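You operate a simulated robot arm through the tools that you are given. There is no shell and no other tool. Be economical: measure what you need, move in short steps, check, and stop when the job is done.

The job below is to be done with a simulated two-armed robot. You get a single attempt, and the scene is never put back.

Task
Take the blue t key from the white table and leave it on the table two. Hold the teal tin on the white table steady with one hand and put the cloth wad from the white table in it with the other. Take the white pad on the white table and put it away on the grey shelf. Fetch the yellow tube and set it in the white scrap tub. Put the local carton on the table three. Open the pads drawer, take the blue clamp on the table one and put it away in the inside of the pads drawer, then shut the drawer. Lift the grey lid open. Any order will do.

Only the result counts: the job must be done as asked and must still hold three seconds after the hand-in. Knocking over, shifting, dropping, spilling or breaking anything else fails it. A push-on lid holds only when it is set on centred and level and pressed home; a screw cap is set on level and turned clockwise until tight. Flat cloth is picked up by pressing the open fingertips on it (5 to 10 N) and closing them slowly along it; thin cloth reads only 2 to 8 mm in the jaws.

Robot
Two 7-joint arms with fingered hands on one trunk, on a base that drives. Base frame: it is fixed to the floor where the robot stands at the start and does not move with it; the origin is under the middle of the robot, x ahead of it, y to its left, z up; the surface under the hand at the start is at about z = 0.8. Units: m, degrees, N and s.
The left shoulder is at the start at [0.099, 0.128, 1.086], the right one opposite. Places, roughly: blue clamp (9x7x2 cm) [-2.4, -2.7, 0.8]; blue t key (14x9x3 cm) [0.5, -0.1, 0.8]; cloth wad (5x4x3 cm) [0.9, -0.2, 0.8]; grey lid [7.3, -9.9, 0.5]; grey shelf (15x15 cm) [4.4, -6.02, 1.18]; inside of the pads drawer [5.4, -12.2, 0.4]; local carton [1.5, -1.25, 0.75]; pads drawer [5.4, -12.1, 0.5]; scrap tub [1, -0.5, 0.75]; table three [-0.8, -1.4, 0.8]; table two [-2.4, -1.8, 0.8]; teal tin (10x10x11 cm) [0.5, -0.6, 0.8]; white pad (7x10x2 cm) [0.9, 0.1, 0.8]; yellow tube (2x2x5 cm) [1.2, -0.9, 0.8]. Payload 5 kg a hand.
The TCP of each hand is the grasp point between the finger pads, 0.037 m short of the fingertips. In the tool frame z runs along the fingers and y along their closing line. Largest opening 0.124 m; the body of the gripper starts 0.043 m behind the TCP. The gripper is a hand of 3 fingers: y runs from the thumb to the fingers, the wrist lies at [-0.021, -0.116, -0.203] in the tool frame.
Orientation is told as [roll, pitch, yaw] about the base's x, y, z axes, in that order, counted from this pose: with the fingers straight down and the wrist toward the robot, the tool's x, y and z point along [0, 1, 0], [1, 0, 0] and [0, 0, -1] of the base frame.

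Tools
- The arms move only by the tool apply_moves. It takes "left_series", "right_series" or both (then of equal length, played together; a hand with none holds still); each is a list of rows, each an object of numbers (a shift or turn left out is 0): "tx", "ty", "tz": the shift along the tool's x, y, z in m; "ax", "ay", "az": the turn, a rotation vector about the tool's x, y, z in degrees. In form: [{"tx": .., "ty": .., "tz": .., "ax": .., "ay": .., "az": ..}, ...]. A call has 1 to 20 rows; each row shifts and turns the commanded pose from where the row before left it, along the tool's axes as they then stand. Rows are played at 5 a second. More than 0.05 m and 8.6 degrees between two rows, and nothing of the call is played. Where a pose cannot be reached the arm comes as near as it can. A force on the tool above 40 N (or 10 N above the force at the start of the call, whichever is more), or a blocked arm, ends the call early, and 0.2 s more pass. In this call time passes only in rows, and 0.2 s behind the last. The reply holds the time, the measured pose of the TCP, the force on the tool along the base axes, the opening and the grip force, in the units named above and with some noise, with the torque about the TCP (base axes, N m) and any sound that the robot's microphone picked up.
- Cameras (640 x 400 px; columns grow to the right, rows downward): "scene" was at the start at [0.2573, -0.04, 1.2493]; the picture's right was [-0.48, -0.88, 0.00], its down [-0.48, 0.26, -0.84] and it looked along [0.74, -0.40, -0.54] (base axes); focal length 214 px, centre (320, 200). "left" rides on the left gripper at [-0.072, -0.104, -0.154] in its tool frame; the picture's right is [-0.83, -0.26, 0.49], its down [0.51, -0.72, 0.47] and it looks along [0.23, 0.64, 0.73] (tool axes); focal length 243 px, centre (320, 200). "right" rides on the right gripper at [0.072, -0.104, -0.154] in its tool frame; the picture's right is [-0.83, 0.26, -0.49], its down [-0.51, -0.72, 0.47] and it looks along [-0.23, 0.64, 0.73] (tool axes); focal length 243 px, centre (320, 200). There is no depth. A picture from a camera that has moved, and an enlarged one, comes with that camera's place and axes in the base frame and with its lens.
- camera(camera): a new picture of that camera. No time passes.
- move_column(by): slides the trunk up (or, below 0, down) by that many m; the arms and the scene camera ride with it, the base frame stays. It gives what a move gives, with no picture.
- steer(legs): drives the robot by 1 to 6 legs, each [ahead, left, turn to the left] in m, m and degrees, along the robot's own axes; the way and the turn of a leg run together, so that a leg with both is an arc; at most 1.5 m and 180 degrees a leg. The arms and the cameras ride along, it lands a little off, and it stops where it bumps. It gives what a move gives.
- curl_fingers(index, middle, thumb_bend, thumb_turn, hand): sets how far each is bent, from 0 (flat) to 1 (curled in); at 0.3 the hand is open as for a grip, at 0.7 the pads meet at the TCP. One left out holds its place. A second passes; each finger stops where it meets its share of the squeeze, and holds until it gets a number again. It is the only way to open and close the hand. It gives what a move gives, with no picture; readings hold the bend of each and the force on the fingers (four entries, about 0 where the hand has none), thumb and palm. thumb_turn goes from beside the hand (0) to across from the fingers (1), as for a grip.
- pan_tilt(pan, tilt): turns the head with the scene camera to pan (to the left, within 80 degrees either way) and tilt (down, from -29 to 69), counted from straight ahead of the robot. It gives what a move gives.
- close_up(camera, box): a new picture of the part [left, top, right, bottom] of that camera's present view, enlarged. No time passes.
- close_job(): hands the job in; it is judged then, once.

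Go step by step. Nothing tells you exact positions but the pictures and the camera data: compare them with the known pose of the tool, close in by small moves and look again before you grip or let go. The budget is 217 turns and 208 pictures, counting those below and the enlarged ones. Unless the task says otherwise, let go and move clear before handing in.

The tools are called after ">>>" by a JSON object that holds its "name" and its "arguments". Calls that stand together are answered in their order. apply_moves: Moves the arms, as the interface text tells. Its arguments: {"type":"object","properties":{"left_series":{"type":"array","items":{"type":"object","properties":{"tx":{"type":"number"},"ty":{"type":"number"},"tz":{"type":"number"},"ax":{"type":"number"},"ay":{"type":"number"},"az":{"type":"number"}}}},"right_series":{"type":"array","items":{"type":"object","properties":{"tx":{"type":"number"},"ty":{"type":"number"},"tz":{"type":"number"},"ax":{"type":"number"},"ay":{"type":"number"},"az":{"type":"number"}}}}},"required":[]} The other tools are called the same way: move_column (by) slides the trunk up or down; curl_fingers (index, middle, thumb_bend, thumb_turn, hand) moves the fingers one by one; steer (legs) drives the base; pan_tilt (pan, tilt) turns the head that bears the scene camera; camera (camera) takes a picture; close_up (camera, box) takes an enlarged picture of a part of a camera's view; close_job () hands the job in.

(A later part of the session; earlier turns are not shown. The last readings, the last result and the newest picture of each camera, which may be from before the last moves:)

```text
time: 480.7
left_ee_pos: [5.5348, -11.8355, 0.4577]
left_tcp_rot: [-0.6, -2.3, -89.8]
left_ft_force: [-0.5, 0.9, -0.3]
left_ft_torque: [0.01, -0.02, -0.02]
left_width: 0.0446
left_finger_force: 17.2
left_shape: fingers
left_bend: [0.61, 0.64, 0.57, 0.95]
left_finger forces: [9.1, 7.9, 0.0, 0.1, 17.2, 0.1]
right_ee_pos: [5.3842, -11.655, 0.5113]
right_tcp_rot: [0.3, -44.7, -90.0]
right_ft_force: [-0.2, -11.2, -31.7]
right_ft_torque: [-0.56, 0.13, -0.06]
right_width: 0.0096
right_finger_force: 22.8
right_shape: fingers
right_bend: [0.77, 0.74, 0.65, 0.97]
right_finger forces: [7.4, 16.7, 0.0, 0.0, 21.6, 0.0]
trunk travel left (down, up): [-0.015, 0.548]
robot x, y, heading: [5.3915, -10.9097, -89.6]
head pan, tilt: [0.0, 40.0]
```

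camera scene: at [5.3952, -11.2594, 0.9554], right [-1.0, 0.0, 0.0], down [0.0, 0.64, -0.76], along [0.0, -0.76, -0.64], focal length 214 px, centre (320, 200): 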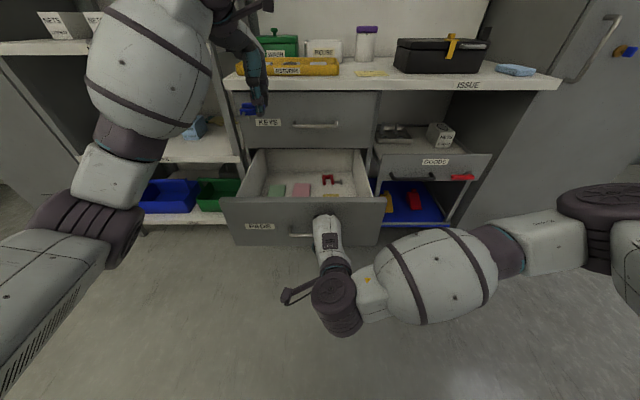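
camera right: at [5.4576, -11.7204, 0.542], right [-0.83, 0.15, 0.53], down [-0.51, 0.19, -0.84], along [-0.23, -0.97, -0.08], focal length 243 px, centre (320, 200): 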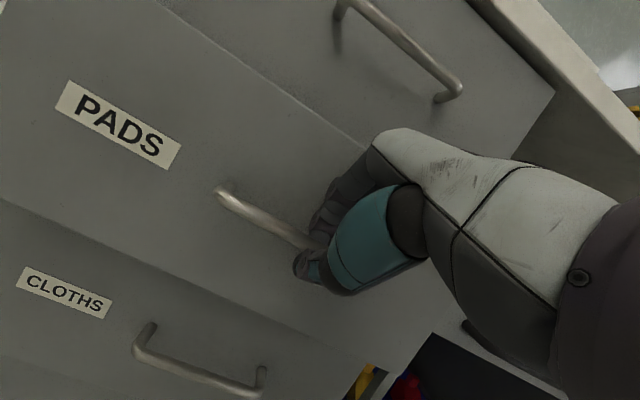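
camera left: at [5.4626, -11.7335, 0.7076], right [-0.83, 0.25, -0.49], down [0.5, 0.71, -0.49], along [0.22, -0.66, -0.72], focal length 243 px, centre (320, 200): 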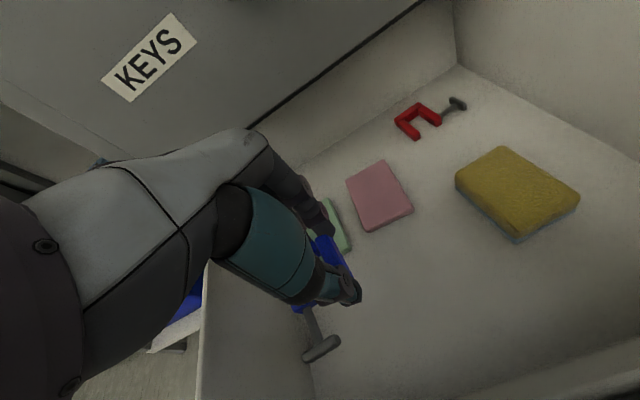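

The left wrist has met the drawer front, so I'll ease up slightly. The clamp is within about a centimetre of the floor, so I'll release it here.

>>> {"name": "apply_moves", "arguments": {"left_series": [{"tz": -0.012}]}}

>>> {"name": "curl_fingers", "arguments": {"hand": "left", "index": 0.53, "middle": 0.53, "thumb_bend": 0.5}}

>>> {"name": "close_up", "arguments": {"camera": "left", "box": [200, 130, 420, 390]}}

```text
time: 481.1
left_ee_pos: [5.5347, -11.8329, 0.4551]
left_tcp_rot: [-0.5, -1.3, -90.0]
left_ft_force: [0.7, -1.0, 1.6]
left_ft_torque: [0.08, 0.02, 0.0]
left_width: 0.0448
left_finger_force: 17.2
left_shape: fingers
left_bend: [0.61, 0.64, 0.57, 0.95]
left_finger forces: [9.3, 8.5, 0.0, 0.1, 17.1, 0.0]
right_ee_pos: [5.3835, -11.6581, 0.5088]
right_tcp_rot: [0.4, -44.7, -90.0]
right_ft_force: [-6.6, -7.5, -15.1]
right_ft_torque: [-1.0, 0.2, -0.19]
right_width: 0.0087
right_finger_force: 25.5
right_shape: fingers
right_bend: [0.77, 0.75, 0.65, 0.97]
right_finger forces: [9.9, 24.7, 0.0, 0.0, 16.7, 0.0]
trunk travel left (down, up): [-0.015, 0.548]
robot x, y, heading: [5.3978, -10.9129, -90.0]
head pan, tilt: [0.0, 40.0]
```

```text
time: 482.1
left_ee_pos: [5.5335, -11.8344, 0.4554]
left_tcp_rot: [-0.6, -1.3, -90.0]
left_ft_force: [0.9, 0.5, 2.6]
left_ft_torque: [-0.11, -0.11, -0.01]
left_width: 0.0623
left_finger_force: 1.4
left_shape: fingers
left_bend: [0.53, 0.54, 0.5, 0.97]
left_finger forces: [0.0, 3.2, 0.0, 0.1, 0.1, 0.0]
right_ee_pos: [5.3847, -11.6569, 0.5075]
right_tcp_rot: [0.3, -44.5, -90.0]
right_ft_force: [-5.1, -7.4, -2.0]
right_ft_torque: [-1.17, 0.26, -0.1]
right_width: 0.008
right_finger_force: 30.9
right_shape: fingers
right_bend: [0.77, 0.75, 0.66, 0.97]
right_finger forces: [11.5, 35.3, 0.1, 0.0, 14.8, 0.1]
trunk travel left (down, up): [-0.015, 0.548]
robot x, y, heading: [5.3994, -10.9112, -90.2]
head pan, tilt: [0.0, 40.0]
```

```text
1.54 times, centred on (310, 260) of left
camera zoom: at [5.4625, -11.7252, 0.6076], right [-0.83, 0.25, -0.49], down [0.5, 0.71, -0.49], along [0.22, -0.66, -0.72], focal length 373 px, centre (335, 108)
```

zoom: 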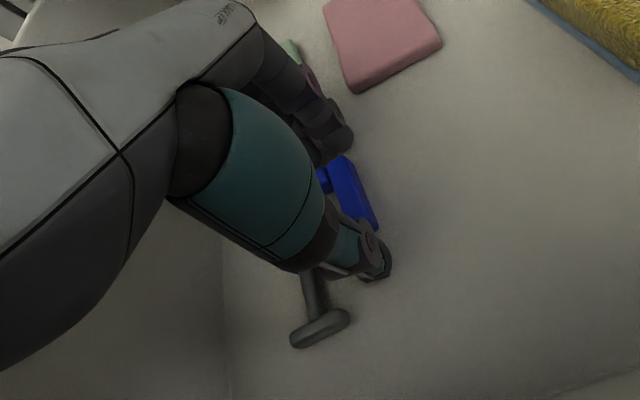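

The clamp rests on the drawer floor. I'll lift the left hand straight out and retract it.

>>> {"name": "apply_moves", "arguments": {"left_series": [{"tz": -0.02}, {"tz": -0.04}, {"tz": -0.045}, {"tz": -0.045}, {"tz": -0.045}, {"tz": -0.045}, {"tz": -0.045}, {"ty": -0.045}, {"ty": -0.045}, {"ty": -0.045}, {"ty": -0.045, "tx": 0.02}, {"ty": -0.045, "tx": 0.02}, {"ty": -0.045, "tx": 0.02}, {"ty": -0.045, "tx": 0.02}]}}

>>> {"name": "close_up", "arguments": {"camera": "scene", "box": [190, 90, 410, 260]}}

>>> {"name": "camera", "arguments": {"camera": "left"}}

```text
time: 485.1
left_ee_pos: [5.6187, -11.5314, 0.7407]
left_tcp_rot: [-0.6, -1.2, -90.1]
left_ft_force: [-0.6, 0.1, -0.2]
left_ft_torque: [0.03, -0.01, -0.01]
left_width: 0.0629
left_finger_force: 0.0
left_shape: fingers
left_bend: [0.53, 0.53, 0.5, 0.97]
left_finger forces: [0.1, 0.0, 0.1, 0.0, 0.0, 0.0]
left hand out of reach, approached as far as the arm can: row 14
right_ee_pos: [5.384, -11.6581, 0.5072]
right_tcp_rot: [0.3, -44.4, -89.9]
right_ft_force: [-2.4, 1.5, 7.7]
right_ft_torque: [-1.57, 0.25, -0.27]
right_width: 0.0073
right_finger_force: 38.0
right_shape: fingers
right_bend: [0.77, 0.75, 0.67, 0.97]
right_finger forces: [11.7, 49.4, 0.0, 0.1, 14.2, 0.1]
trunk travel left (down, up): [-0.015, 0.548]
robot x, y, heading: [5.3942, -10.9121, -90.0]
head pan, tilt: [0.0, 40.0]
```

```text
2.35 times, centred on (300, 175) of scene
camera zoom: at [5.3951, -11.257, 0.9563], right [-1.0, 0.0, 0.0], down [0.0, 0.64, -0.77], along [0.0, -0.77, -0.64], focal length 505 px, centre (367, 259)
```

zoom: 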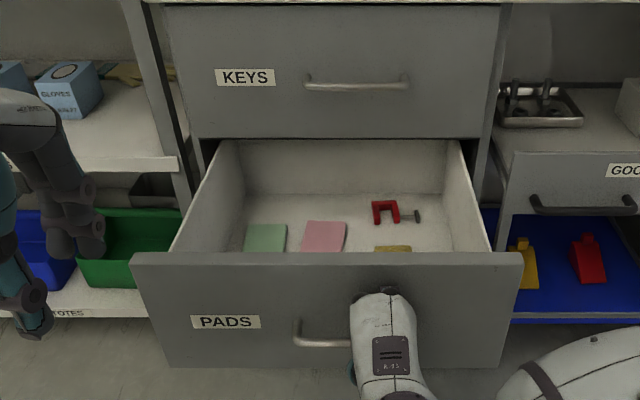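

```text
37 pictures are left
camera left: at [5.5474, -11.4235, 0.8924], right [-0.83, 0.25, -0.49], down [0.5, 0.71, -0.49], along [0.22, -0.66, -0.72], focal length 243 px, centre (320, 200)
```

left: 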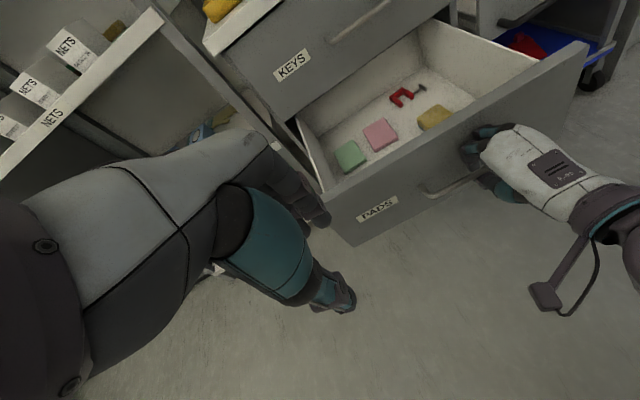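

The drawer contents are undisturbed and the clamp sits behind the front panel. I'll drive forward to push the drawer shut.

>>> {"name": "steer", "arguments": {"legs": [[0.265, 0, 0]]}}

>>> {"name": "apply_moves", "arguments": {"right_series": [{"ty": 0.0057, "tz": 0.0057}, {"ty": 0.0057, "tz": 0.0057}, {"ty": 0.004, "tz": 0.004}]}}

>>> {"name": "camera", "arguments": {"camera": "right"}}

```text
time: 487.0
left_ee_pos: [5.6204, -11.7952, 0.7412]
left_tcp_rot: [-0.4, -1.2, -89.9]
left_ft_force: [0.0, 0.1, -0.7]
left_ft_torque: [0.03, -0.03, -0.01]
left_width: 0.0626
left_finger_force: 0.2
left_shape: fingers
left_bend: [0.53, 0.53, 0.5, 0.97]
left_finger forces: [0.1, 0.1, 0.0, 0.0, 0.1, 0.0]
right_ee_pos: [5.3846, -11.9207, 0.5056]
right_tcp_rot: [0.3, -44.4, -90.0]
right_ft_force: [-15.3, 1.1, 4.2]
right_ft_torque: [-1.52, 0.29, -0.48]
right_width: 0.0063
right_finger_force: 40.9
right_shape: fingers
right_bend: [0.77, 0.75, 0.67, 0.97]
right_finger forces: [11.7, 55.9, 0.0, 0.0, 14.6, 0.1]
trunk travel left (down, up): [-0.015, 0.548]
robot x, y, heading: [5.3911, -11.1747, -89.7]
head pan, tilt: [0.0, 40.0]
```

```text
time: 487.8
left_ee_pos: [5.6195, -11.7944, 0.7409]
left_tcp_rot: [-0.6, -1.2, -90.1]
left_ft_force: [-0.1, 0.6, 0.4]
left_ft_torque: [-0.01, -0.04, -0.03]
left_width: 0.0627
left_finger_force: 0.0
left_shape: fingers
left_bend: [0.53, 0.53, 0.5, 0.97]
left_finger forces: [0.1, 0.1, 0.1, 0.1, 0.1, 0.1]
right_ee_pos: [5.385, -11.9421, 0.5074]
right_tcp_rot: [0.2, -44.3, -90.0]
right_ft_force: [-7.5, 2.0, 2.5]
right_ft_torque: [-1.46, 0.21, -0.28]
right_width: 0.0065
right_finger_force: 41.5
right_shape: fingers
right_bend: [0.77, 0.75, 0.67, 0.97]
right_finger forces: [11.0, 55.3, 0.1, 0.1, 15.3, 0.0]
trunk travel left (down, up): [-0.015, 0.548]
robot x, y, heading: [5.3928, -11.1709, -89.9]
head pan, tilt: [0.0, 40.0]
```

```text
36 pictures are left
camera right: at [5.4577, -11.761, 0.5435], right [-0.83, 0.15, 0.53], down [-0.51, 0.18, -0.84], along [-0.23, -0.97, -0.08], focal length 243 px, centre (320, 200)
```

right: 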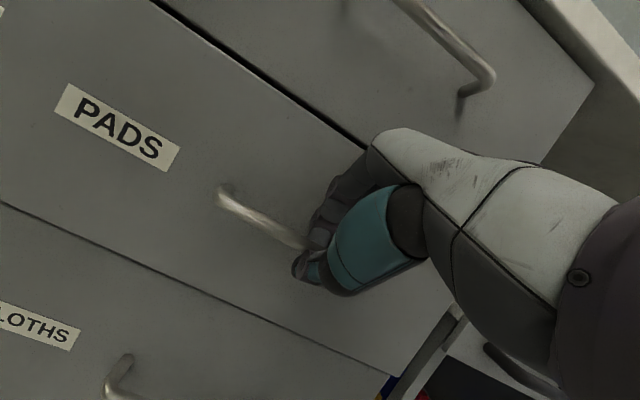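

The drawer front is flush with its neighbours. I'll press slightly, open the fingers and withdraw along the approach direction.

>>> {"name": "apply_moves", "arguments": {"right_series": [{"ty": 0.003, "tz": 0.003}]}}

>>> {"name": "curl_fingers", "arguments": {"hand": "right", "index": 0.6, "middle": 0.6, "thumb_bend": 0.5}}

>>> {"name": "apply_moves", "arguments": {"right_series": [{"tz": -0.012}, {"tz": -0.015}, {"tz": -0.02}, {"tz": -0.03}, {"tz": -0.03}, {"tz": -0.03}]}}

>>> {"name": "camera", "arguments": {"camera": "right"}}

```text
time: 488.2
left_ee_pos: [5.6195, -11.7946, 0.7408]
left_tcp_rot: [-0.5, -1.1, -90.0]
left_ft_force: [-0.2, 0.3, -0.2]
left_ft_torque: [-0.03, 0.01, -0.01]
left_width: 0.0628
left_finger_force: 0.0
left_shape: fingers
left_bend: [0.53, 0.53, 0.5, 0.97]
left_finger forces: [0.0, 0.0, 0.1, 0.0, 0.1, 0.1]
right_ee_pos: [5.3843, -11.9469, 0.507]
right_tcp_rot: [0.2, -44.4, -89.9]
right_ft_force: [-8.8, 0.7, 2.2]
right_ft_torque: [-1.44, 0.24, -0.3]
right_width: 0.0066
right_finger_force: 40.8
right_shape: fingers
right_bend: [0.77, 0.75, 0.67, 0.97]
right_finger forces: [11.1, 54.8, 0.1, 0.1, 15.3, 0.0]
trunk travel left (down, up): [-0.015, 0.548]
robot x, y, heading: [5.3936, -11.1728, -89.8]
head pan, tilt: [0.0, 40.0]
```

```text
time: 489.2
left_ee_pos: [5.6199, -11.7939, 0.7391]
left_tcp_rot: [-0.6, -1.1, -89.9]
left_ft_force: [-0.7, 0.7, 0.2]
left_ft_torque: [0.0, -0.03, -0.01]
left_width: 0.0628
left_finger_force: 0.1
left_shape: fingers
left_bend: [0.53, 0.53, 0.5, 0.97]
left_finger forces: [0.0, 0.1, 0.1, 0.0, 0.0, 0.0]
right_ee_pos: [5.3859, -11.9462, 0.5064]
right_tcp_rot: [0.2, -44.3, -89.6]
right_ft_force: [4.8, 21.4, -5.0]
right_ft_torque: [0.17, -0.06, 0.0]
right_width: 0.0437
right_finger_force: 10.7
right_shape: fingers
right_bend: [0.65, 0.71, 0.5, 0.97]
right_finger forces: [6.8, 14.0, 0.0, 0.0, 0.1, 0.0]
trunk travel left (down, up): [-0.015, 0.548]
robot x, y, heading: [5.3964, -11.1717, -89.9]
head pan, tilt: [0.0, 40.0]
```

```text
time: 490.6
left_ee_pos: [5.62, -11.7946, 0.7408]
left_tcp_rot: [-0.6, -1.2, -90.0]
left_ft_force: [-0.4, -0.1, -0.2]
left_ft_torque: [0.0, -0.01, -0.03]
left_width: 0.0632
left_finger_force: 0.0
left_shape: fingers
left_bend: [0.53, 0.53, 0.5, 0.97]
left_finger forces: [0.1, 0.1, 0.0, 0.1, 0.1, 0.1]
right_ee_pos: [5.3848, -11.8508, 0.6044]
right_tcp_rot: [0.1, -44.3, -89.8]
right_ft_force: [0.2, 0.7, 1.2]
right_ft_torque: [0.0, 0.0, -0.01]
right_width: 0.0517
right_finger_force: 0.1
right_shape: fingers
right_bend: [0.6, 0.6, 0.5, 0.97]
right_finger forces: [0.1, 0.1, 0.1, 0.0, 0.0, 0.0]
trunk travel left (down, up): [-0.015, 0.548]
robot x, y, heading: [5.3953, -11.1741, -89.9]
head pan, tilt: [0.0, 40.0]
```

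```text
35 pictures are left
camera right: at [5.4577, -11.6694, 0.6414], right [-0.83, 0.15, 0.53], down [-0.51, 0.18, -0.84], along [-0.23, -0.97, -0.08], focal length 243 px, centre (320, 200)
```

right: 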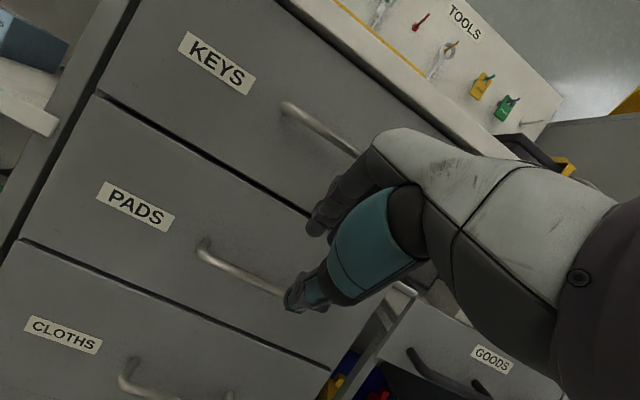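

The drawer is shut and the hand is clear. I'll back up and look east for the grey lid at (7.3, -9.9).

>>> {"name": "steer", "arguments": {"legs": [[-0.55, 0, 0]]}}

>>> {"name": "move_column", "arguments": {"by": 0.3}}

>>> {"name": "pan_tilt", "arguments": {"pan": 78, "tilt": 25}}

>>> {"name": "camera", "arguments": {"camera": "scene"}}

```text
time: 493.7
left_ee_pos: [5.6186, -11.2483, 0.7411]
left_tcp_rot: [-0.6, -1.2, -90.0]
left_ft_force: [-0.2, 0.6, 0.0]
left_ft_torque: [0.0, 0.03, -0.05]
left_width: 0.0629
left_finger_force: 0.1
left_shape: fingers
left_bend: [0.53, 0.53, 0.5, 0.97]
left_finger forces: [0.1, 0.0, 0.1, 0.0, 0.1, 0.0]
right_ee_pos: [5.3827, -11.3039, 0.6042]
right_tcp_rot: [0.2, -44.3, -89.8]
right_ft_force: [-0.5, 0.9, 0.1]
right_ft_torque: [0.02, -0.01, 0.01]
right_width: 0.0516
right_finger_force: 0.3
right_shape: fingers
right_bend: [0.6, 0.6, 0.5, 0.97]
right_finger forces: [0.1, 0.1, 0.0, 0.1, 0.1, 0.0]
trunk travel left (down, up): [-0.015, 0.548]
robot x, y, heading: [5.3939, -10.628, -90.0]
head pan, tilt: [0.0, 40.0]
```

```text
time: 496.7
left_ee_pos: [5.6193, -11.249, 1.0397]
left_tcp_rot: [-0.6, -1.1, -90.0]
left_ft_force: [0.7, -0.4, -0.7]
left_ft_torque: [0.01, 0.03, -0.01]
left_width: 0.0626
left_finger_force: 0.0
left_shape: fingers
left_bend: [0.53, 0.53, 0.5, 0.97]
left_finger forces: [0.1, 0.0, 0.0, 0.1, 0.1, 0.0]
right_ee_pos: [5.3842, -11.3052, 0.9034]
right_tcp_rot: [0.1, -44.3, -89.8]
right_ft_force: [0.3, -1.0, -0.4]
right_ft_torque: [-0.01, 0.01, -0.01]
right_width: 0.0517
right_finger_force: 0.0
right_shape: fingers
right_bend: [0.6, 0.6, 0.5, 0.97]
right_finger forces: [0.1, 0.1, 0.0, 0.1, 0.0, 0.1]
trunk travel left (down, up): [-0.315, 0.248]
robot x, y, heading: [5.3918, -10.6257, -89.9]
head pan, tilt: [0.0, 40.0]
```

```text
time: 498.2
left_ee_pos: [5.6188, -11.2491, 1.041]
left_tcp_rot: [-0.6, -1.2, -89.8]
left_ft_force: [0.3, -0.2, 0.1]
left_ft_torque: [-0.03, -0.03, -0.01]
left_width: 0.0629
left_finger_force: 0.0
left_shape: fingers
left_bend: [0.53, 0.53, 0.5, 0.97]
left_finger forces: [0.1, 0.0, 0.1, 0.0, 0.0, 0.1]
right_ee_pos: [5.3832, -11.3061, 0.9036]
right_tcp_rot: [0.2, -44.3, -89.8]
right_ft_force: [-0.7, 0.3, 0.0]
right_ft_torque: [0.0, 0.01, -0.03]
right_width: 0.0517
right_finger_force: 0.0
right_shape: fingers
right_bend: [0.6, 0.6, 0.5, 0.97]
right_finger forces: [0.1, 0.0, 0.0, 0.0, 0.0, 0.0]
trunk travel left (down, up): [-0.315, 0.248]
robot x, y, heading: [5.3952, -10.629, -90.0]
head pan, tilt: [78.0, 25.0]
```

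```text
34 pictures are left
camera scene: at [5.4848, -10.8104, 1.3024], right [-0.21, -0.98, 0.0], down [-0.41, 0.09, -0.91], along [0.89, -0.19, -0.42], focal length 214 px, centre (320, 200)
```

scene: 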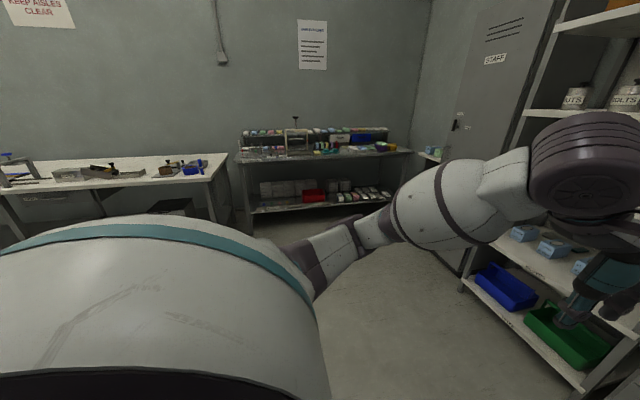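

The lid should be around (167,208), near the end of the left bench. I'll zoom there.

>>> {"name": "close_up", "arguments": {"camera": "scene", "box": [80, 130, 260, 240]}}

```text
3.56 times, centred on (170, 185) of scene
camera zoom: at [5.4848, -10.8104, 1.3024], right [-0.21, -0.98, 0.0], down [-0.41, 0.09, -0.91], along [0.89, -0.19, -0.42], focal length 763 px, centre (853, 253)
```

zoom: 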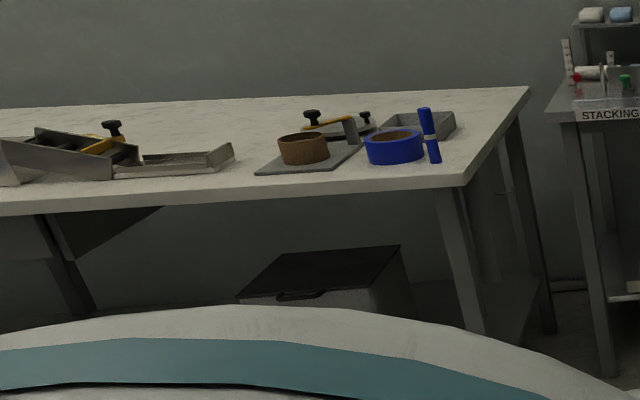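

The lid tops a bin under the bench, spanning x 7.225–7.48, y -10.055..-9.785 at z≈0.5, with a front tab near (7.23, -9.91). I'll turn east and look at the approach.

>>> {"name": "steer", "arguments": {"legs": [[0, 0, 90]]}}

>>> {"name": "pan_tilt", "arguments": {"pan": 18, "tilt": 25}}

>>> {"name": "camera", "arguments": {"camera": "scene"}}

```text
time: 502.5
left_ee_pos: [6.016, -10.4025, 1.0401]
left_tcp_rot: [-0.6, -1.3, 0.1]
left_ft_force: [0.0, 0.0, -0.1]
left_ft_torque: [-0.02, -0.03, 0.0]
left_width: 0.0628
left_finger_force: 0.0
left_shape: fingers
left_bend: [0.53, 0.53, 0.5, 0.97]
left_finger forces: [0.1, 0.1, 0.0, 0.1, 0.0, 0.1]
right_ee_pos: [6.0723, -10.6362, 0.9047]
right_tcp_rot: [0.3, -44.3, 0.2]
right_ft_force: [-0.1, 0.3, -0.4]
right_ft_torque: [0.0, 0.01, 0.01]
right_width: 0.0515
right_finger_force: 0.0
right_shape: fingers
right_bend: [0.6, 0.6, 0.5, 0.97]
right_finger forces: [0.1, 0.0, 0.1, 0.0, 0.0, 0.1]
trunk travel left (down, up): [-0.315, 0.248]
robot x, y, heading: [5.3923, -10.6296, -0.1]
head pan, tilt: [78.0, 25.0]
```

```text
time: 503.8
left_ee_pos: [6.0165, -10.4011, 1.0401]
left_tcp_rot: [-0.6, -1.2, 0.0]
left_ft_force: [-0.4, -0.1, 0.0]
left_ft_torque: [0.04, -0.02, 0.0]
left_width: 0.063
left_finger_force: 0.0
left_shape: fingers
left_bend: [0.53, 0.53, 0.5, 0.97]
left_finger forces: [0.1, 0.1, 0.0, 0.0, 0.0, 0.0]
right_ee_pos: [6.0713, -10.6353, 0.9038]
right_tcp_rot: [0.2, -44.3, 0.2]
right_ft_force: [0.8, -0.2, 0.0]
right_ft_torque: [0.02, -0.02, 0.0]
right_width: 0.0519
right_finger_force: 0.0
right_shape: fingers
right_bend: [0.6, 0.6, 0.5, 0.97]
right_finger forces: [0.0, 0.0, 0.1, 0.1, 0.1, 0.0]
trunk travel left (down, up): [-0.315, 0.248]
robot x, y, heading: [5.3969, -10.6241, 0.0]
head pan, tilt: [18.0, 25.0]
```

```text
32 pictures are left
camera scene: at [5.6494, -10.5948, 1.3024], right [0.31, -0.95, 0.0], down [-0.4, -0.13, -0.91], along [0.86, 0.28, -0.42], focal length 214 px, centre (320, 200)
```

scene: 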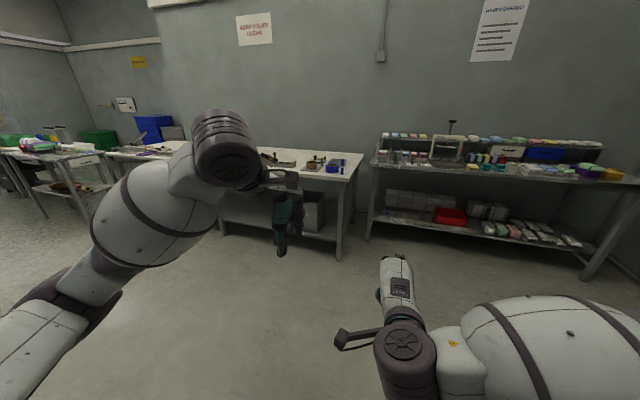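

The floor ahead is clear. I'll move in front of the bin, raise the left hand, and turn the right hand to point horizontally forward.

>>> {"name": "apply_moves", "arguments": {"left_series": [{"tz": -0.045}, {"tz": -0.045}, {"tz": -0.045}, {"tz": -0.045}, {"tz": -0.045}, {"tz": -0.045}], "right_series": [{"ax": -7.5}, {"ax": -7.5}, {"ax": -7.5}, {"ax": -7.5}, {"ax": -7.5}, {"ax": -7.5}]}}

>>> {"name": "steer", "arguments": {"legs": [[0, 0.84, 0], [0.65, 0, 0]]}}

>>> {"name": "move_column", "arguments": {"by": -0.3}}

>>> {"name": "pan_tilt", "arguments": {"pan": 0, "tilt": 28}}

>>> {"name": "camera", "arguments": {"camera": "scene"}}

```text
time: 505.2
left_ee_pos: [6.0103, -10.3993, 1.3103]
left_tcp_rot: [-0.5, -1.2, 0.0]
left_ft_force: [-0.6, 0.3, -0.6]
left_ft_torque: [0.03, 0.0, 0.0]
left_width: 0.0631
left_finger_force: 0.0
left_shape: fingers
left_bend: [0.53, 0.53, 0.5, 0.97]
left_finger forces: [0.0, 0.1, 0.0, 0.0, 0.1, 0.0]
right_ee_pos: [6.0738, -10.6689, 0.9215]
right_tcp_rot: [9.2, -89.4, -8.8]
right_ft_force: [0.1, 0.1, -1.6]
right_ft_torque: [0.01, 0.0, 0.01]
right_width: 0.0518
right_finger_force: 0.0
right_shape: fingers
right_bend: [0.6, 0.6, 0.5, 0.97]
right_finger forces: [0.0, 0.0, 0.1, 0.0, 0.1, 0.1]
right hand out of reach, approached as far as the arm can: row 4, 5, 6
trunk travel left (down, up): [-0.315, 0.248]
robot x, y, heading: [5.393, -10.6245, 0.2]
head pan, tilt: [18.0, 25.0]
```

```text
time: 516.2
left_ee_pos: [6.6558, -9.5468, 1.3106]
left_tcp_rot: [-0.7, -1.2, 0.2]
left_ft_force: [1.1, 0.9, 0.5]
left_ft_torque: [-0.01, -0.01, -0.05]
left_width: 0.0626
left_finger_force: 0.0
left_shape: fingers
left_bend: [0.53, 0.53, 0.5, 0.97]
left_finger forces: [0.1, 0.0, 0.0, 0.1, 0.0, 0.0]
right_ee_pos: [6.7199, -9.8161, 0.9214]
right_tcp_rot: [5.1, -89.2, -4.6]
right_ft_force: [0.2, 0.1, -0.2]
right_ft_torque: [-0.04, 0.03, 0.04]
right_width: 0.052
right_finger_force: 0.0
right_shape: fingers
right_bend: [0.6, 0.6, 0.5, 0.97]
right_finger forces: [0.0, 0.1, 0.0, 0.0, 0.0, 0.0]
trunk travel left (down, up): [-0.315, 0.248]
robot x, y, heading: [6.0406, -9.7769, 0.5]
head pan, tilt: [18.0, 25.0]
```

```text
time: 519.2
left_ee_pos: [6.6556, -9.5474, 1.0097]
left_tcp_rot: [-0.6, -1.2, 0.2]
left_ft_force: [-0.1, 0.0, 0.1]
left_ft_torque: [-0.02, 0.01, -0.02]
left_width: 0.0631
left_finger_force: 0.0
left_shape: fingers
left_bend: [0.53, 0.53, 0.5, 0.97]
left_finger forces: [0.1, 0.1, 0.0, 0.1, 0.1, 0.0]
right_ee_pos: [6.7193, -9.8167, 0.6202]
right_tcp_rot: [6.1, -89.3, -5.2]
right_ft_force: [0.3, -0.5, 0.5]
right_ft_torque: [0.0, 0.02, 0.01]
right_width: 0.0518
right_finger_force: 0.0
right_shape: fingers
right_bend: [0.6, 0.6, 0.5, 0.97]
right_finger forces: [0.0, 0.0, 0.1, 0.0, 0.1, 0.0]
trunk travel left (down, up): [-0.015, 0.548]
robot x, y, heading: [6.0406, -9.7755, 0.2]
head pan, tilt: [18.0, 25.0]
```

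```text
time: 520.0
left_ee_pos: [6.6548, -9.5465, 1.0106]
left_tcp_rot: [-0.6, -1.2, 0.3]
left_ft_force: [0.8, 0.3, -0.6]
left_ft_torque: [0.01, 0.02, -0.04]
left_width: 0.063
left_finger_force: 0.1
left_shape: fingers
left_bend: [0.53, 0.53, 0.5, 0.97]
left_finger forces: [0.1, 0.0, 0.1, 0.0, 0.0, 0.0]
right_ee_pos: [6.7191, -9.817, 0.6204]
right_tcp_rot: [4.9, -89.1, -4.2]
right_ft_force: [-1.3, 0.0, -0.6]
right_ft_torque: [0.0, -0.01, 0.01]
right_width: 0.052
right_finger_force: 0.1
right_shape: fingers
right_bend: [0.6, 0.6, 0.5, 0.97]
right_finger forces: [0.0, 0.0, 0.0, 0.0, 0.0, 0.1]
trunk travel left (down, up): [-0.015, 0.548]
robot x, y, heading: [6.0381, -9.7764, 0.4]
head pan, tilt: [0.0, 28.0]
```

```text
31 pictures are left
camera scene: at [6.3958, -9.7727, 0.9746], right [0.01, -1.0, 0.0], down [-0.47, 0.0, -0.88], along [0.88, 0.0, -0.47], focal length 214 px, centre (320, 200)
```

scene: 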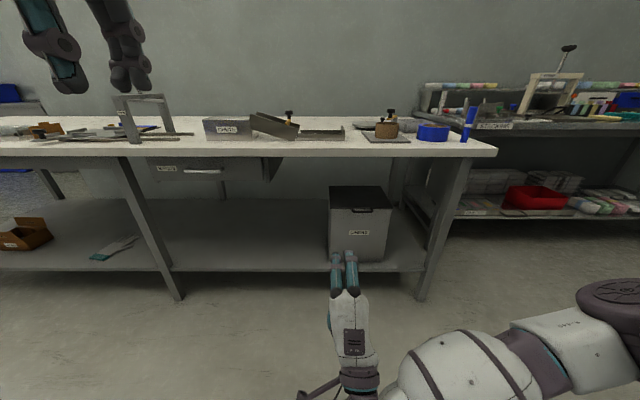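

The bin with the grey lid is right ahead, and the right hand points horizontally. I'll zoom in on the lid.

>>> {"name": "close_up", "arguments": {"camera": "scene", "box": [290, 140, 430, 270]}}

```text
3.08 times, centred on (360, 205) of scene
camera zoom: at [6.3958, -9.7727, 0.9746], right [0.01, -1.0, 0.0], down [-0.47, 0.0, -0.88], along [0.88, 0.0, -0.47], focal length 660 px, centre (197, 185)
```

zoom: 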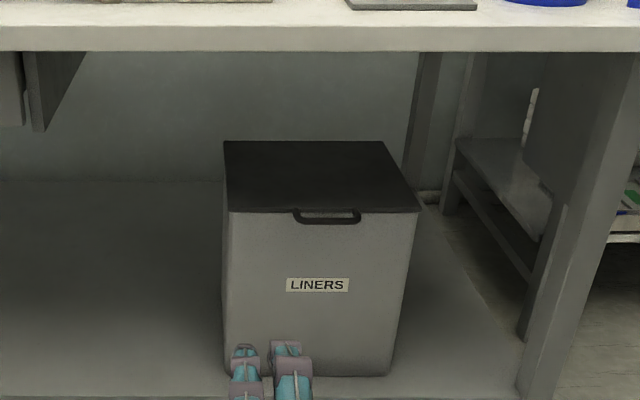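

The lid spans x 7.17–7.40, y -10.08..-9.815 at z≈0.52, with a loop tab at (7.14–7.17, -9.947). I'll use the closed right hand as a prong under the tab: align, lower and drive closer.

>>> {"name": "curl_fingers", "arguments": {"hand": "right", "index": 0.76, "middle": 0.76, "thumb_bend": 0.74}}

>>> {"name": "apply_moves", "arguments": {"right_series": [{"tx": -0.0325, "ty": -0.034}, {"tx": -0.0325, "ty": -0.034}, {"tx": -0.0325, "ty": -0.034}, {"tx": -0.0325, "ty": -0.034}]}}

>>> {"name": "steer", "arguments": {"legs": [[0.33, 0, 0]]}}

>>> {"name": "camera", "arguments": {"camera": "scene"}}

>>> {"name": "camera", "arguments": {"camera": "right"}}

```text
time: 521.0
left_ee_pos: [6.6542, -9.547, 1.0095]
left_tcp_rot: [-0.6, -1.1, 0.1]
left_ft_force: [-0.4, 0.5, -0.3]
left_ft_torque: [0.02, -0.01, 0.0]
left_width: 0.063
left_finger_force: 0.0
left_shape: fingers
left_bend: [0.53, 0.53, 0.5, 0.97]
left_finger forces: [0.0, 0.0, 0.1, 0.0, 0.0, 0.0]
right_ee_pos: [6.7191, -9.8182, 0.6206]
right_tcp_rot: [5.1, -89.1, -4.3]
right_ft_force: [0.1, 0.2, -0.9]
right_ft_torque: [0.02, 0.0, 0.0]
right_width: 0.0005
right_finger_force: 0.1
right_shape: fingers
right_bend: [0.75, 0.76, 0.7, 0.97]
right_finger forces: [0.0, 0.0, 0.1, 0.0, 0.0, 0.0]
trunk travel left (down, up): [-0.015, 0.548]
robot x, y, heading: [6.0382, -9.7771, 0.2]
head pan, tilt: [0.0, 28.0]
```

```text
time: 522.0
left_ee_pos: [6.6545, -9.5466, 1.0097]
left_tcp_rot: [-0.5, -1.2, 0.2]
left_ft_force: [0.1, 0.0, 0.3]
left_ft_torque: [-0.02, -0.02, -0.02]
left_width: 0.0631
left_finger_force: 0.1
left_shape: fingers
left_bend: [0.53, 0.53, 0.5, 0.97]
left_finger forces: [0.0, 0.0, 0.0, 0.1, 0.0, 0.1]
right_ee_pos: [6.7189, -9.949, 0.4838]
right_tcp_rot: [10.7, -89.2, -10.1]
right_ft_force: [-1.3, -0.1, 0.0]
right_ft_torque: [0.02, -0.01, 0.0]
right_width: 0.0002
right_finger_force: 0.0
right_shape: fingers
right_bend: [0.75, 0.76, 0.7, 0.97]
right_finger forces: [0.0, 0.0, 0.0, 0.1, 0.0, 0.0]
trunk travel left (down, up): [-0.015, 0.548]
robot x, y, heading: [6.0388, -9.7784, 0.3]
head pan, tilt: [0.0, 28.0]
```

```text
time: 524.2
left_ee_pos: [6.9855, -9.5438, 1.0106]
left_tcp_rot: [-0.6, -1.2, 0.3]
left_ft_force: [0.8, -0.2, 0.2]
left_ft_torque: [0.01, 0.03, 0.0]
left_width: 0.0628
left_finger_force: 0.1
left_shape: fingers
left_bend: [0.53, 0.53, 0.5, 0.97]
left_finger forces: [0.1, 0.1, 0.0, 0.1, 0.1, 0.0]
right_ee_pos: [7.0513, -9.9448, 0.4829]
right_tcp_rot: [4.7, -89.3, -4.1]
right_ft_force: [0.7, -0.4, -0.3]
right_ft_torque: [0.02, -0.04, 0.02]
right_width: 0.0003
right_finger_force: 0.0
right_shape: fingers
right_bend: [0.75, 0.76, 0.7, 0.97]
right_finger forces: [0.0, 0.0, 0.1, 0.0, 0.0, 0.1]
trunk travel left (down, up): [-0.015, 0.548]
robot x, y, heading: [6.369, -9.7737, 0.3]
head pan, tilt: [0.0, 28.0]
```

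```text
29 pictures are left
camera scene: at [6.7266, -9.7708, 0.9744], right [0.01, -1.0, 0.0], down [-0.47, 0.0, -0.88], along [0.88, 0.0, -0.47], focal length 214 px, centre (320, 200)
```

scene: 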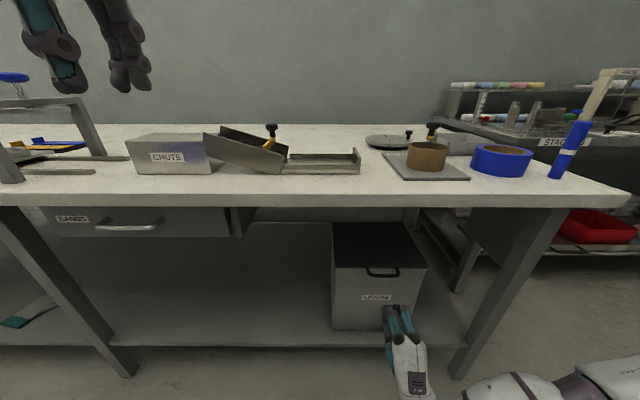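

```text
28 pictures are left
camera right: at [6.896, -9.8759, 0.3818], right [-0.48, -0.84, 0.27], down [0.47, -0.5, -0.73], along [0.74, -0.22, 0.63], focal length 243 px, centre (320, 200)
```

right: 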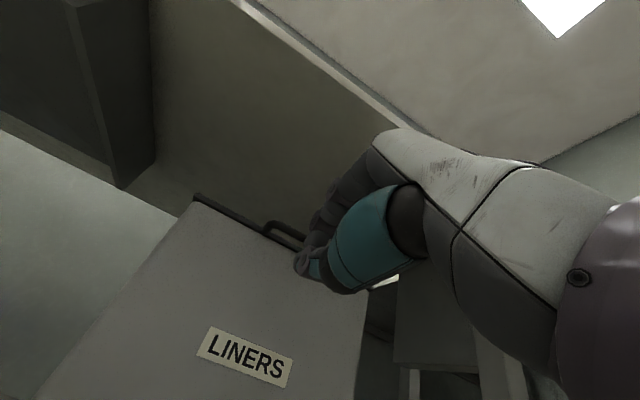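

The loop tab is at about (7.16, -9.946, 0.517), and the prong is right below and in front of it. I'll advance 7 cm under it, then raise gently.

>>> {"name": "apply_moves", "arguments": {"right_series": [{"tz": 0.035}, {"tz": 0.035}, {"ty": 0.015}, {"ty": 0.015}]}}

>>> {"name": "camera", "arguments": {"camera": "right"}}

```text
time: 525.2
left_ee_pos: [6.9846, -9.545, 1.0105]
left_tcp_rot: [-0.6, -1.2, 0.4]
left_ft_force: [0.2, 0.0, 0.5]
left_ft_torque: [-0.01, 0.0, -0.01]
left_width: 0.0627
left_finger_force: 0.1
left_shape: fingers
left_bend: [0.53, 0.53, 0.5, 0.97]
left_finger forces: [0.1, 0.0, 0.0, 0.0, 0.0, 0.0]
right_ee_pos: [7.1219, -9.9443, 0.5138]
right_tcp_rot: [4.8, -89.2, -4.0]
right_ft_force: [-1.1, -0.1, 0.2]
right_ft_torque: [-0.02, -0.02, -0.01]
right_width: 0.0006
right_finger_force: 0.4
right_shape: fingers
right_bend: [0.75, 0.76, 0.7, 0.97]
right_finger forces: [0.0, 1.1, 0.0, 0.0, 0.0, 0.0]
trunk travel left (down, up): [-0.015, 0.548]
robot x, y, heading: [6.3658, -9.7783, 0.3]
head pan, tilt: [0.0, 28.0]
```

```text
27 pictures are left
camera right: at [6.9667, -9.8751, 0.4107], right [-0.48, -0.84, 0.27], down [0.47, -0.5, -0.73], along [0.74, -0.22, 0.63], focal length 243 px, centre (320, 200)
```

right: 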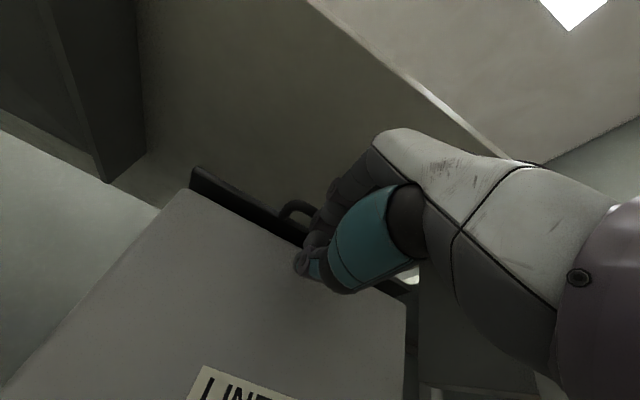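

There is light contact and the loop rests on the fingers. I'll keep raising 6 cm.

>>> {"name": "apply_moves", "arguments": {"right_series": [{"ty": 0.015}, {"ty": 0.015, "tz": 0.002}, {"ty": 0.015, "tz": 0.004}, {"ty": 0.015, "tz": 0.005}]}}

>>> {"name": "close_up", "arguments": {"camera": "scene", "box": [300, 190, 460, 380]}}

>>> {"name": "camera", "arguments": {"camera": "right"}}

```text
time: 526.2
left_ee_pos: [6.9856, -9.5446, 1.0103]
left_tcp_rot: [-0.6, -1.2, 0.3]
left_ft_force: [0.1, -0.4, -0.7]
left_ft_torque: [0.0, 0.0, 0.0]
left_width: 0.0629
left_finger_force: 0.1
left_shape: fingers
left_bend: [0.53, 0.53, 0.5, 0.97]
left_finger forces: [0.0, 0.0, 0.0, 0.0, 0.0, 0.1]
right_ee_pos: [7.1324, -9.9443, 0.5734]
right_tcp_rot: [4.2, -89.1, -3.6]
right_ft_force: [-1.2, 0.0, -0.9]
right_ft_torque: [0.03, -0.02, -0.02]
right_width: 0.0005
right_finger_force: 0.4
right_shape: fingers
right_bend: [0.75, 0.76, 0.7, 0.97]
right_finger forces: [0.0, 1.1, 0.0, 0.1, 0.0, 0.1]
trunk travel left (down, up): [-0.015, 0.548]
robot x, y, heading: [6.3673, -9.7746, 0.3]
head pan, tilt: [0.0, 28.0]
```

```text
2.11 times, centred on (380, 285) of scene
camera zoom: at [6.7261, -9.7707, 0.9746], right [0.01, -1.0, 0.0], down [-0.47, 0.0, -0.88], along [0.88, 0.0, -0.47], focal length 452 px, centre (194, 21)
```

zoom: 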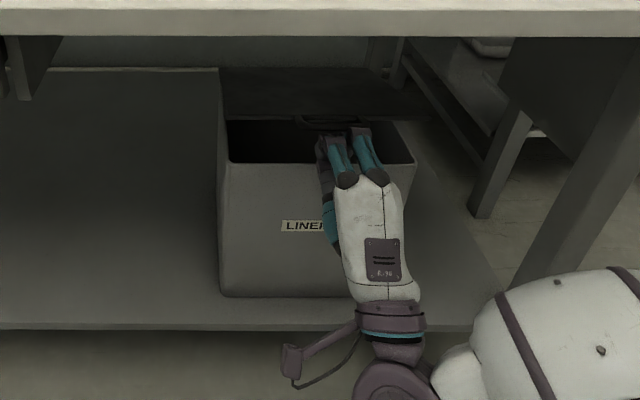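

```text
25 pictures are left
camera right: at [6.9779, -9.8746, 0.471], right [-0.48, -0.84, 0.27], down [0.47, -0.5, -0.73], along [0.74, -0.22, 0.63], focal length 243 px, centre (320, 200)
```

right: 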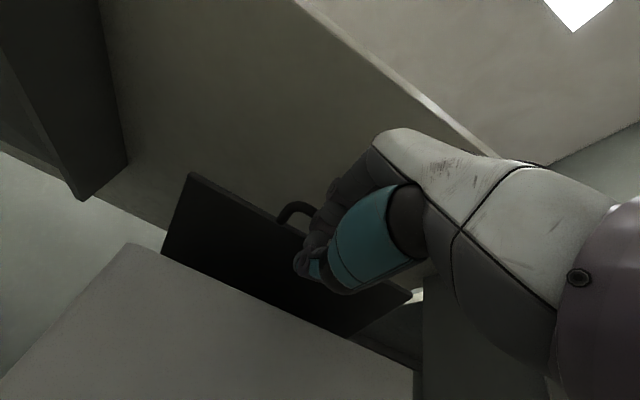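

The lid is lifting on the fingers. I'll follow the arc upward and inward under the lid.

>>> {"name": "apply_moves", "arguments": {"right_series": [{"tz": 0.024, "ty": 0.026}, {"tz": 0.028, "ty": 0.024}, {"tz": 0.018, "ty": 0.02}, {"tz": 0.018, "ty": 0.02}, {"tz": 0.018, "ty": 0.014}, {"tz": 0.018, "ty": 0.012}]}}

>>> {"name": "close_up", "arguments": {"camera": "scene", "box": [300, 190, 460, 380]}}

>>> {"name": "camera", "arguments": {"camera": "right"}}

```text
time: 527.4
left_ee_pos: [6.9841, -9.5463, 1.009]
left_tcp_rot: [-0.4, -1.2, 0.2]
left_ft_force: [0.4, 0.3, -0.4]
left_ft_torque: [-0.01, 0.05, -0.03]
left_width: 0.063
left_finger_force: 0.0
left_shape: fingers
left_bend: [0.53, 0.53, 0.5, 0.97]
left_finger forces: [0.0, 0.0, 0.1, 0.0, 0.0, 0.0]
right_ee_pos: [7.2302, -9.9427, 0.6693]
right_tcp_rot: [7.9, -89.2, -7.2]
right_ft_force: [-24.9, -1.0, -6.0]
right_ft_torque: [0.18, -1.26, -0.4]
right_width: 0.0004
right_finger_force: 12.8
right_shape: fingers
right_bend: [0.75, 0.76, 0.7, 0.97]
right_finger forces: [0.0, 25.5, 0.0, 0.0, 0.0, 0.1]
trunk travel left (down, up): [-0.015, 0.548]
robot x, y, heading: [6.3709, -9.7764, 0.2]
head pan, tilt: [0.0, 28.0]
stopped in row 5 (right hand): the force on the tool passed its limit at 64 N (the readings are from after the stop); the commanded pose is now the measured one
```

```text
2.11 times, centred on (380, 285) of scene
camera zoom: at [6.7249, -9.7716, 0.9748], right [0.0, -1.0, 0.0], down [-0.47, 0.0, -0.88], along [0.88, 0.0, -0.47], focal length 452 px, centre (194, 21)
```

zoom: 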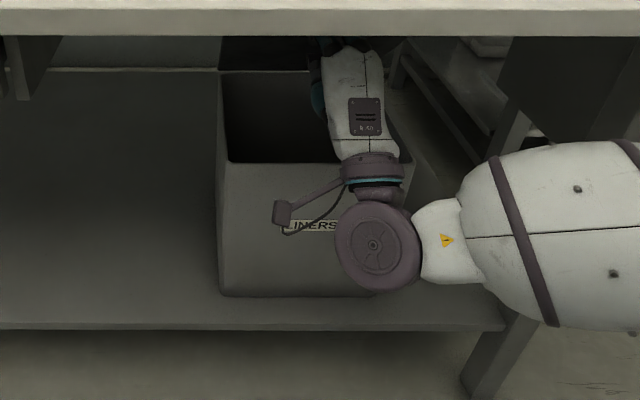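

```text
23 pictures are left
camera right: at [7.0748, -9.8735, 0.5673], right [-0.48, -0.84, 0.27], down [0.47, -0.5, -0.73], along [0.74, -0.22, 0.63], focal length 243 px, centre (320, 200)
```

right: 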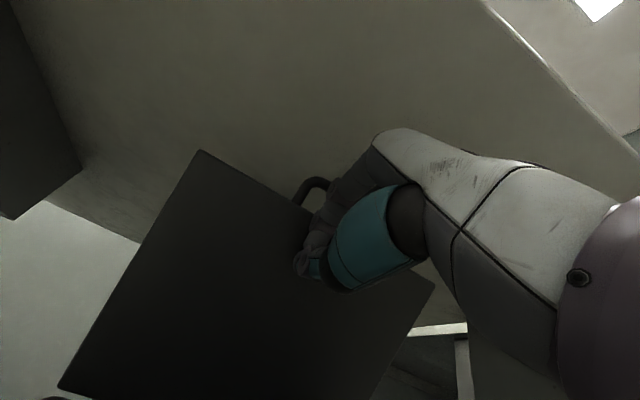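

The lid is at about 49° and the push met resistance. I'll try smaller steps along the lid's tangent.

>>> {"name": "apply_moves", "arguments": {"right_series": [{"tz": -0.004, "ty": 0.004}, {"tz": 0.005, "ty": 0.008}, {"tz": 0.006, "ty": 0.007}, {"tz": 0.006, "ty": 0.006}]}}

>>> {"name": "camera", "arguments": {"camera": "right"}}

```text
time: 528.0
left_ee_pos: [6.9852, -9.5454, 1.0091]
left_tcp_rot: [-0.5, -1.2, 0.2]
left_ft_force: [-0.2, -0.5, 0.4]
left_ft_torque: [0.0, 0.02, 0.0]
left_width: 0.0631
left_finger_force: 0.1
left_shape: fingers
left_bend: [0.53, 0.53, 0.5, 0.97]
left_finger forces: [0.0, 0.0, 0.0, 0.0, 0.1, 0.0]
right_ee_pos: [7.2276, -9.9431, 0.674]
right_tcp_rot: [-0.7, -88.6, 1.7]
right_ft_force: [-19.5, -3.2, -12.9]
right_ft_torque: [0.22, -0.68, -0.21]
right_width: 0.0007
right_finger_force: 11.4
right_shape: fingers
right_bend: [0.75, 0.76, 0.7, 0.97]
right_finger forces: [4.9, 18.5, 0.0, 0.0, 0.0, 0.0]
trunk travel left (down, up): [-0.015, 0.548]
robot x, y, heading: [6.3675, -9.7766, 0.4]
head pan, tilt: [0.0, 28.0]
stopped in row 3 (right hand): the force on the tool passed its limit at 47 N (the readings are from after the stop); the commanded pose is now the measured one
```

```text
22 pictures are left
camera right: at [7.0725, -9.8741, 0.5729], right [-0.47, -0.84, 0.27], down [0.46, -0.5, -0.73], along [0.75, -0.22, 0.62], focal length 243 px, centre (320, 200)
```

right: 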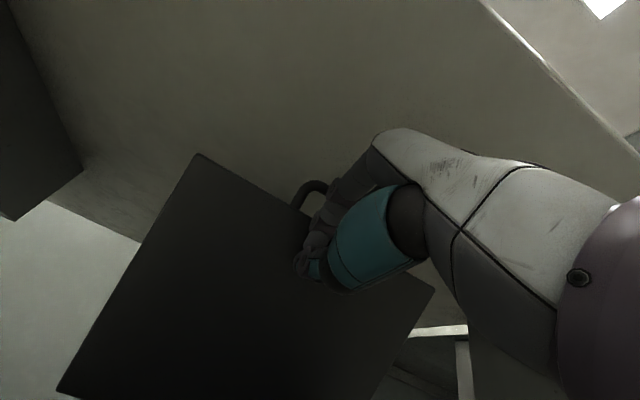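

The reaction is normal to the lid, so it seems to be at its stop (~50°). I'll back off slightly to see whether the lid stays up.

>>> {"name": "apply_moves", "arguments": {"right_series": [{"tz": -0.01, "ty": -0.008}, {"tz": -0.015, "ty": -0.01}, {"tz": -0.01, "ty": -0.01}]}}

>>> {"name": "camera", "arguments": {"camera": "right"}}

```text
time: 528.8
left_ee_pos: [6.9856, -9.5459, 1.0092]
left_tcp_rot: [-0.6, -1.3, 0.2]
left_ft_force: [0.1, -0.9, -0.9]
left_ft_torque: [0.0, 0.01, 0.01]
left_width: 0.0631
left_finger_force: 0.1
left_shape: fingers
left_bend: [0.53, 0.53, 0.5, 0.97]
left_finger forces: [0.0, 0.0, 0.0, 0.0, 0.1, 0.1]
right_ee_pos: [7.1943, -9.9434, 0.6488]
right_tcp_rot: [-0.5, -88.9, 1.5]
right_ft_force: [0.1, -0.7, -0.3]
right_ft_torque: [0.01, 0.01, -0.01]
right_width: 0.0006
right_finger_force: 0.0
right_shape: fingers
right_bend: [0.75, 0.76, 0.7, 0.97]
right_finger forces: [0.0, 0.1, 0.1, 0.0, 0.0, 0.1]
trunk travel left (down, up): [-0.015, 0.548]
robot x, y, heading: [6.3664, -9.7765, 0.3]
head pan, tilt: [0.0, 28.0]
```

```text
21 pictures are left
camera right: at [7.0386, -9.874, 0.548], right [-0.47, -0.84, 0.27], down [0.47, -0.5, -0.73], along [0.75, -0.22, 0.63], focal length 243 px, centre (320, 200)
```

right: 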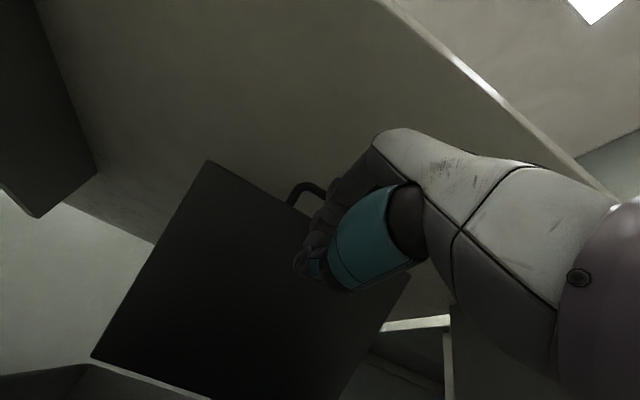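

The lid stays at about 49° without support. To see if it can open further, I'll push from a spot beside the loop, deeper under the lid, with small steps.

>>> {"name": "apply_moves", "arguments": {"right_series": [{"tx": 0.035, "ty": -0.015}, {"tx": 0.035, "ty": -0.01}, {"tz": 0.025}, {"tz": 0.025}, {"tz": 0.01, "ty": 0.006}, {"tz": 0.006, "ty": 0.005}, {"tz": 0.006, "ty": 0.005}, {"tz": 0.006, "ty": 0.005}]}}

>>> {"name": "camera", "arguments": {"camera": "right"}}

```text
time: 530.4
left_ee_pos: [6.9843, -9.5464, 1.0086]
left_tcp_rot: [-0.5, -1.1, 0.1]
left_ft_force: [-0.9, 0.0, -0.6]
left_ft_torque: [0.01, 0.0, 0.02]
left_width: 0.063
left_finger_force: 0.0
left_shape: fingers
left_bend: [0.53, 0.53, 0.5, 0.97]
left_finger forces: [0.0, 0.1, 0.0, 0.1, 0.0, 0.0]
right_ee_pos: [7.2606, -9.8715, 0.632]
right_tcp_rot: [-3.2, -88.4, 4.3]
right_ft_force: [-18.1, -2.1, -7.8]
right_ft_torque: [0.21, -0.89, -0.28]
right_width: 0.0007
right_finger_force: 10.2
right_shape: fingers
right_bend: [0.76, 0.76, 0.7, 0.97]
right_finger forces: [0.0, 19.4, 0.1, 0.0, 0.0, 0.1]
trunk travel left (down, up): [-0.015, 0.548]
robot x, y, heading: [6.3688, -9.7747, -0.2]
head pan, tilt: [0.0, 28.0]
stopped in row 8 (right hand): the force on the tool passed its limit at 48 N (the readings are from after the stop); the commanded pose is now the measured one
```

```text
20 pictures are left
camera right: at [7.1035, -9.8029, 0.5323], right [-0.47, -0.84, 0.28], down [0.46, -0.5, -0.73], along [0.75, -0.22, 0.62], focal length 243 px, centre (320, 200)
```

right: 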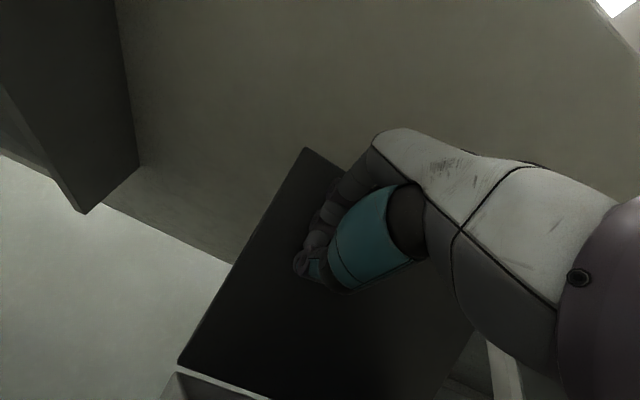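

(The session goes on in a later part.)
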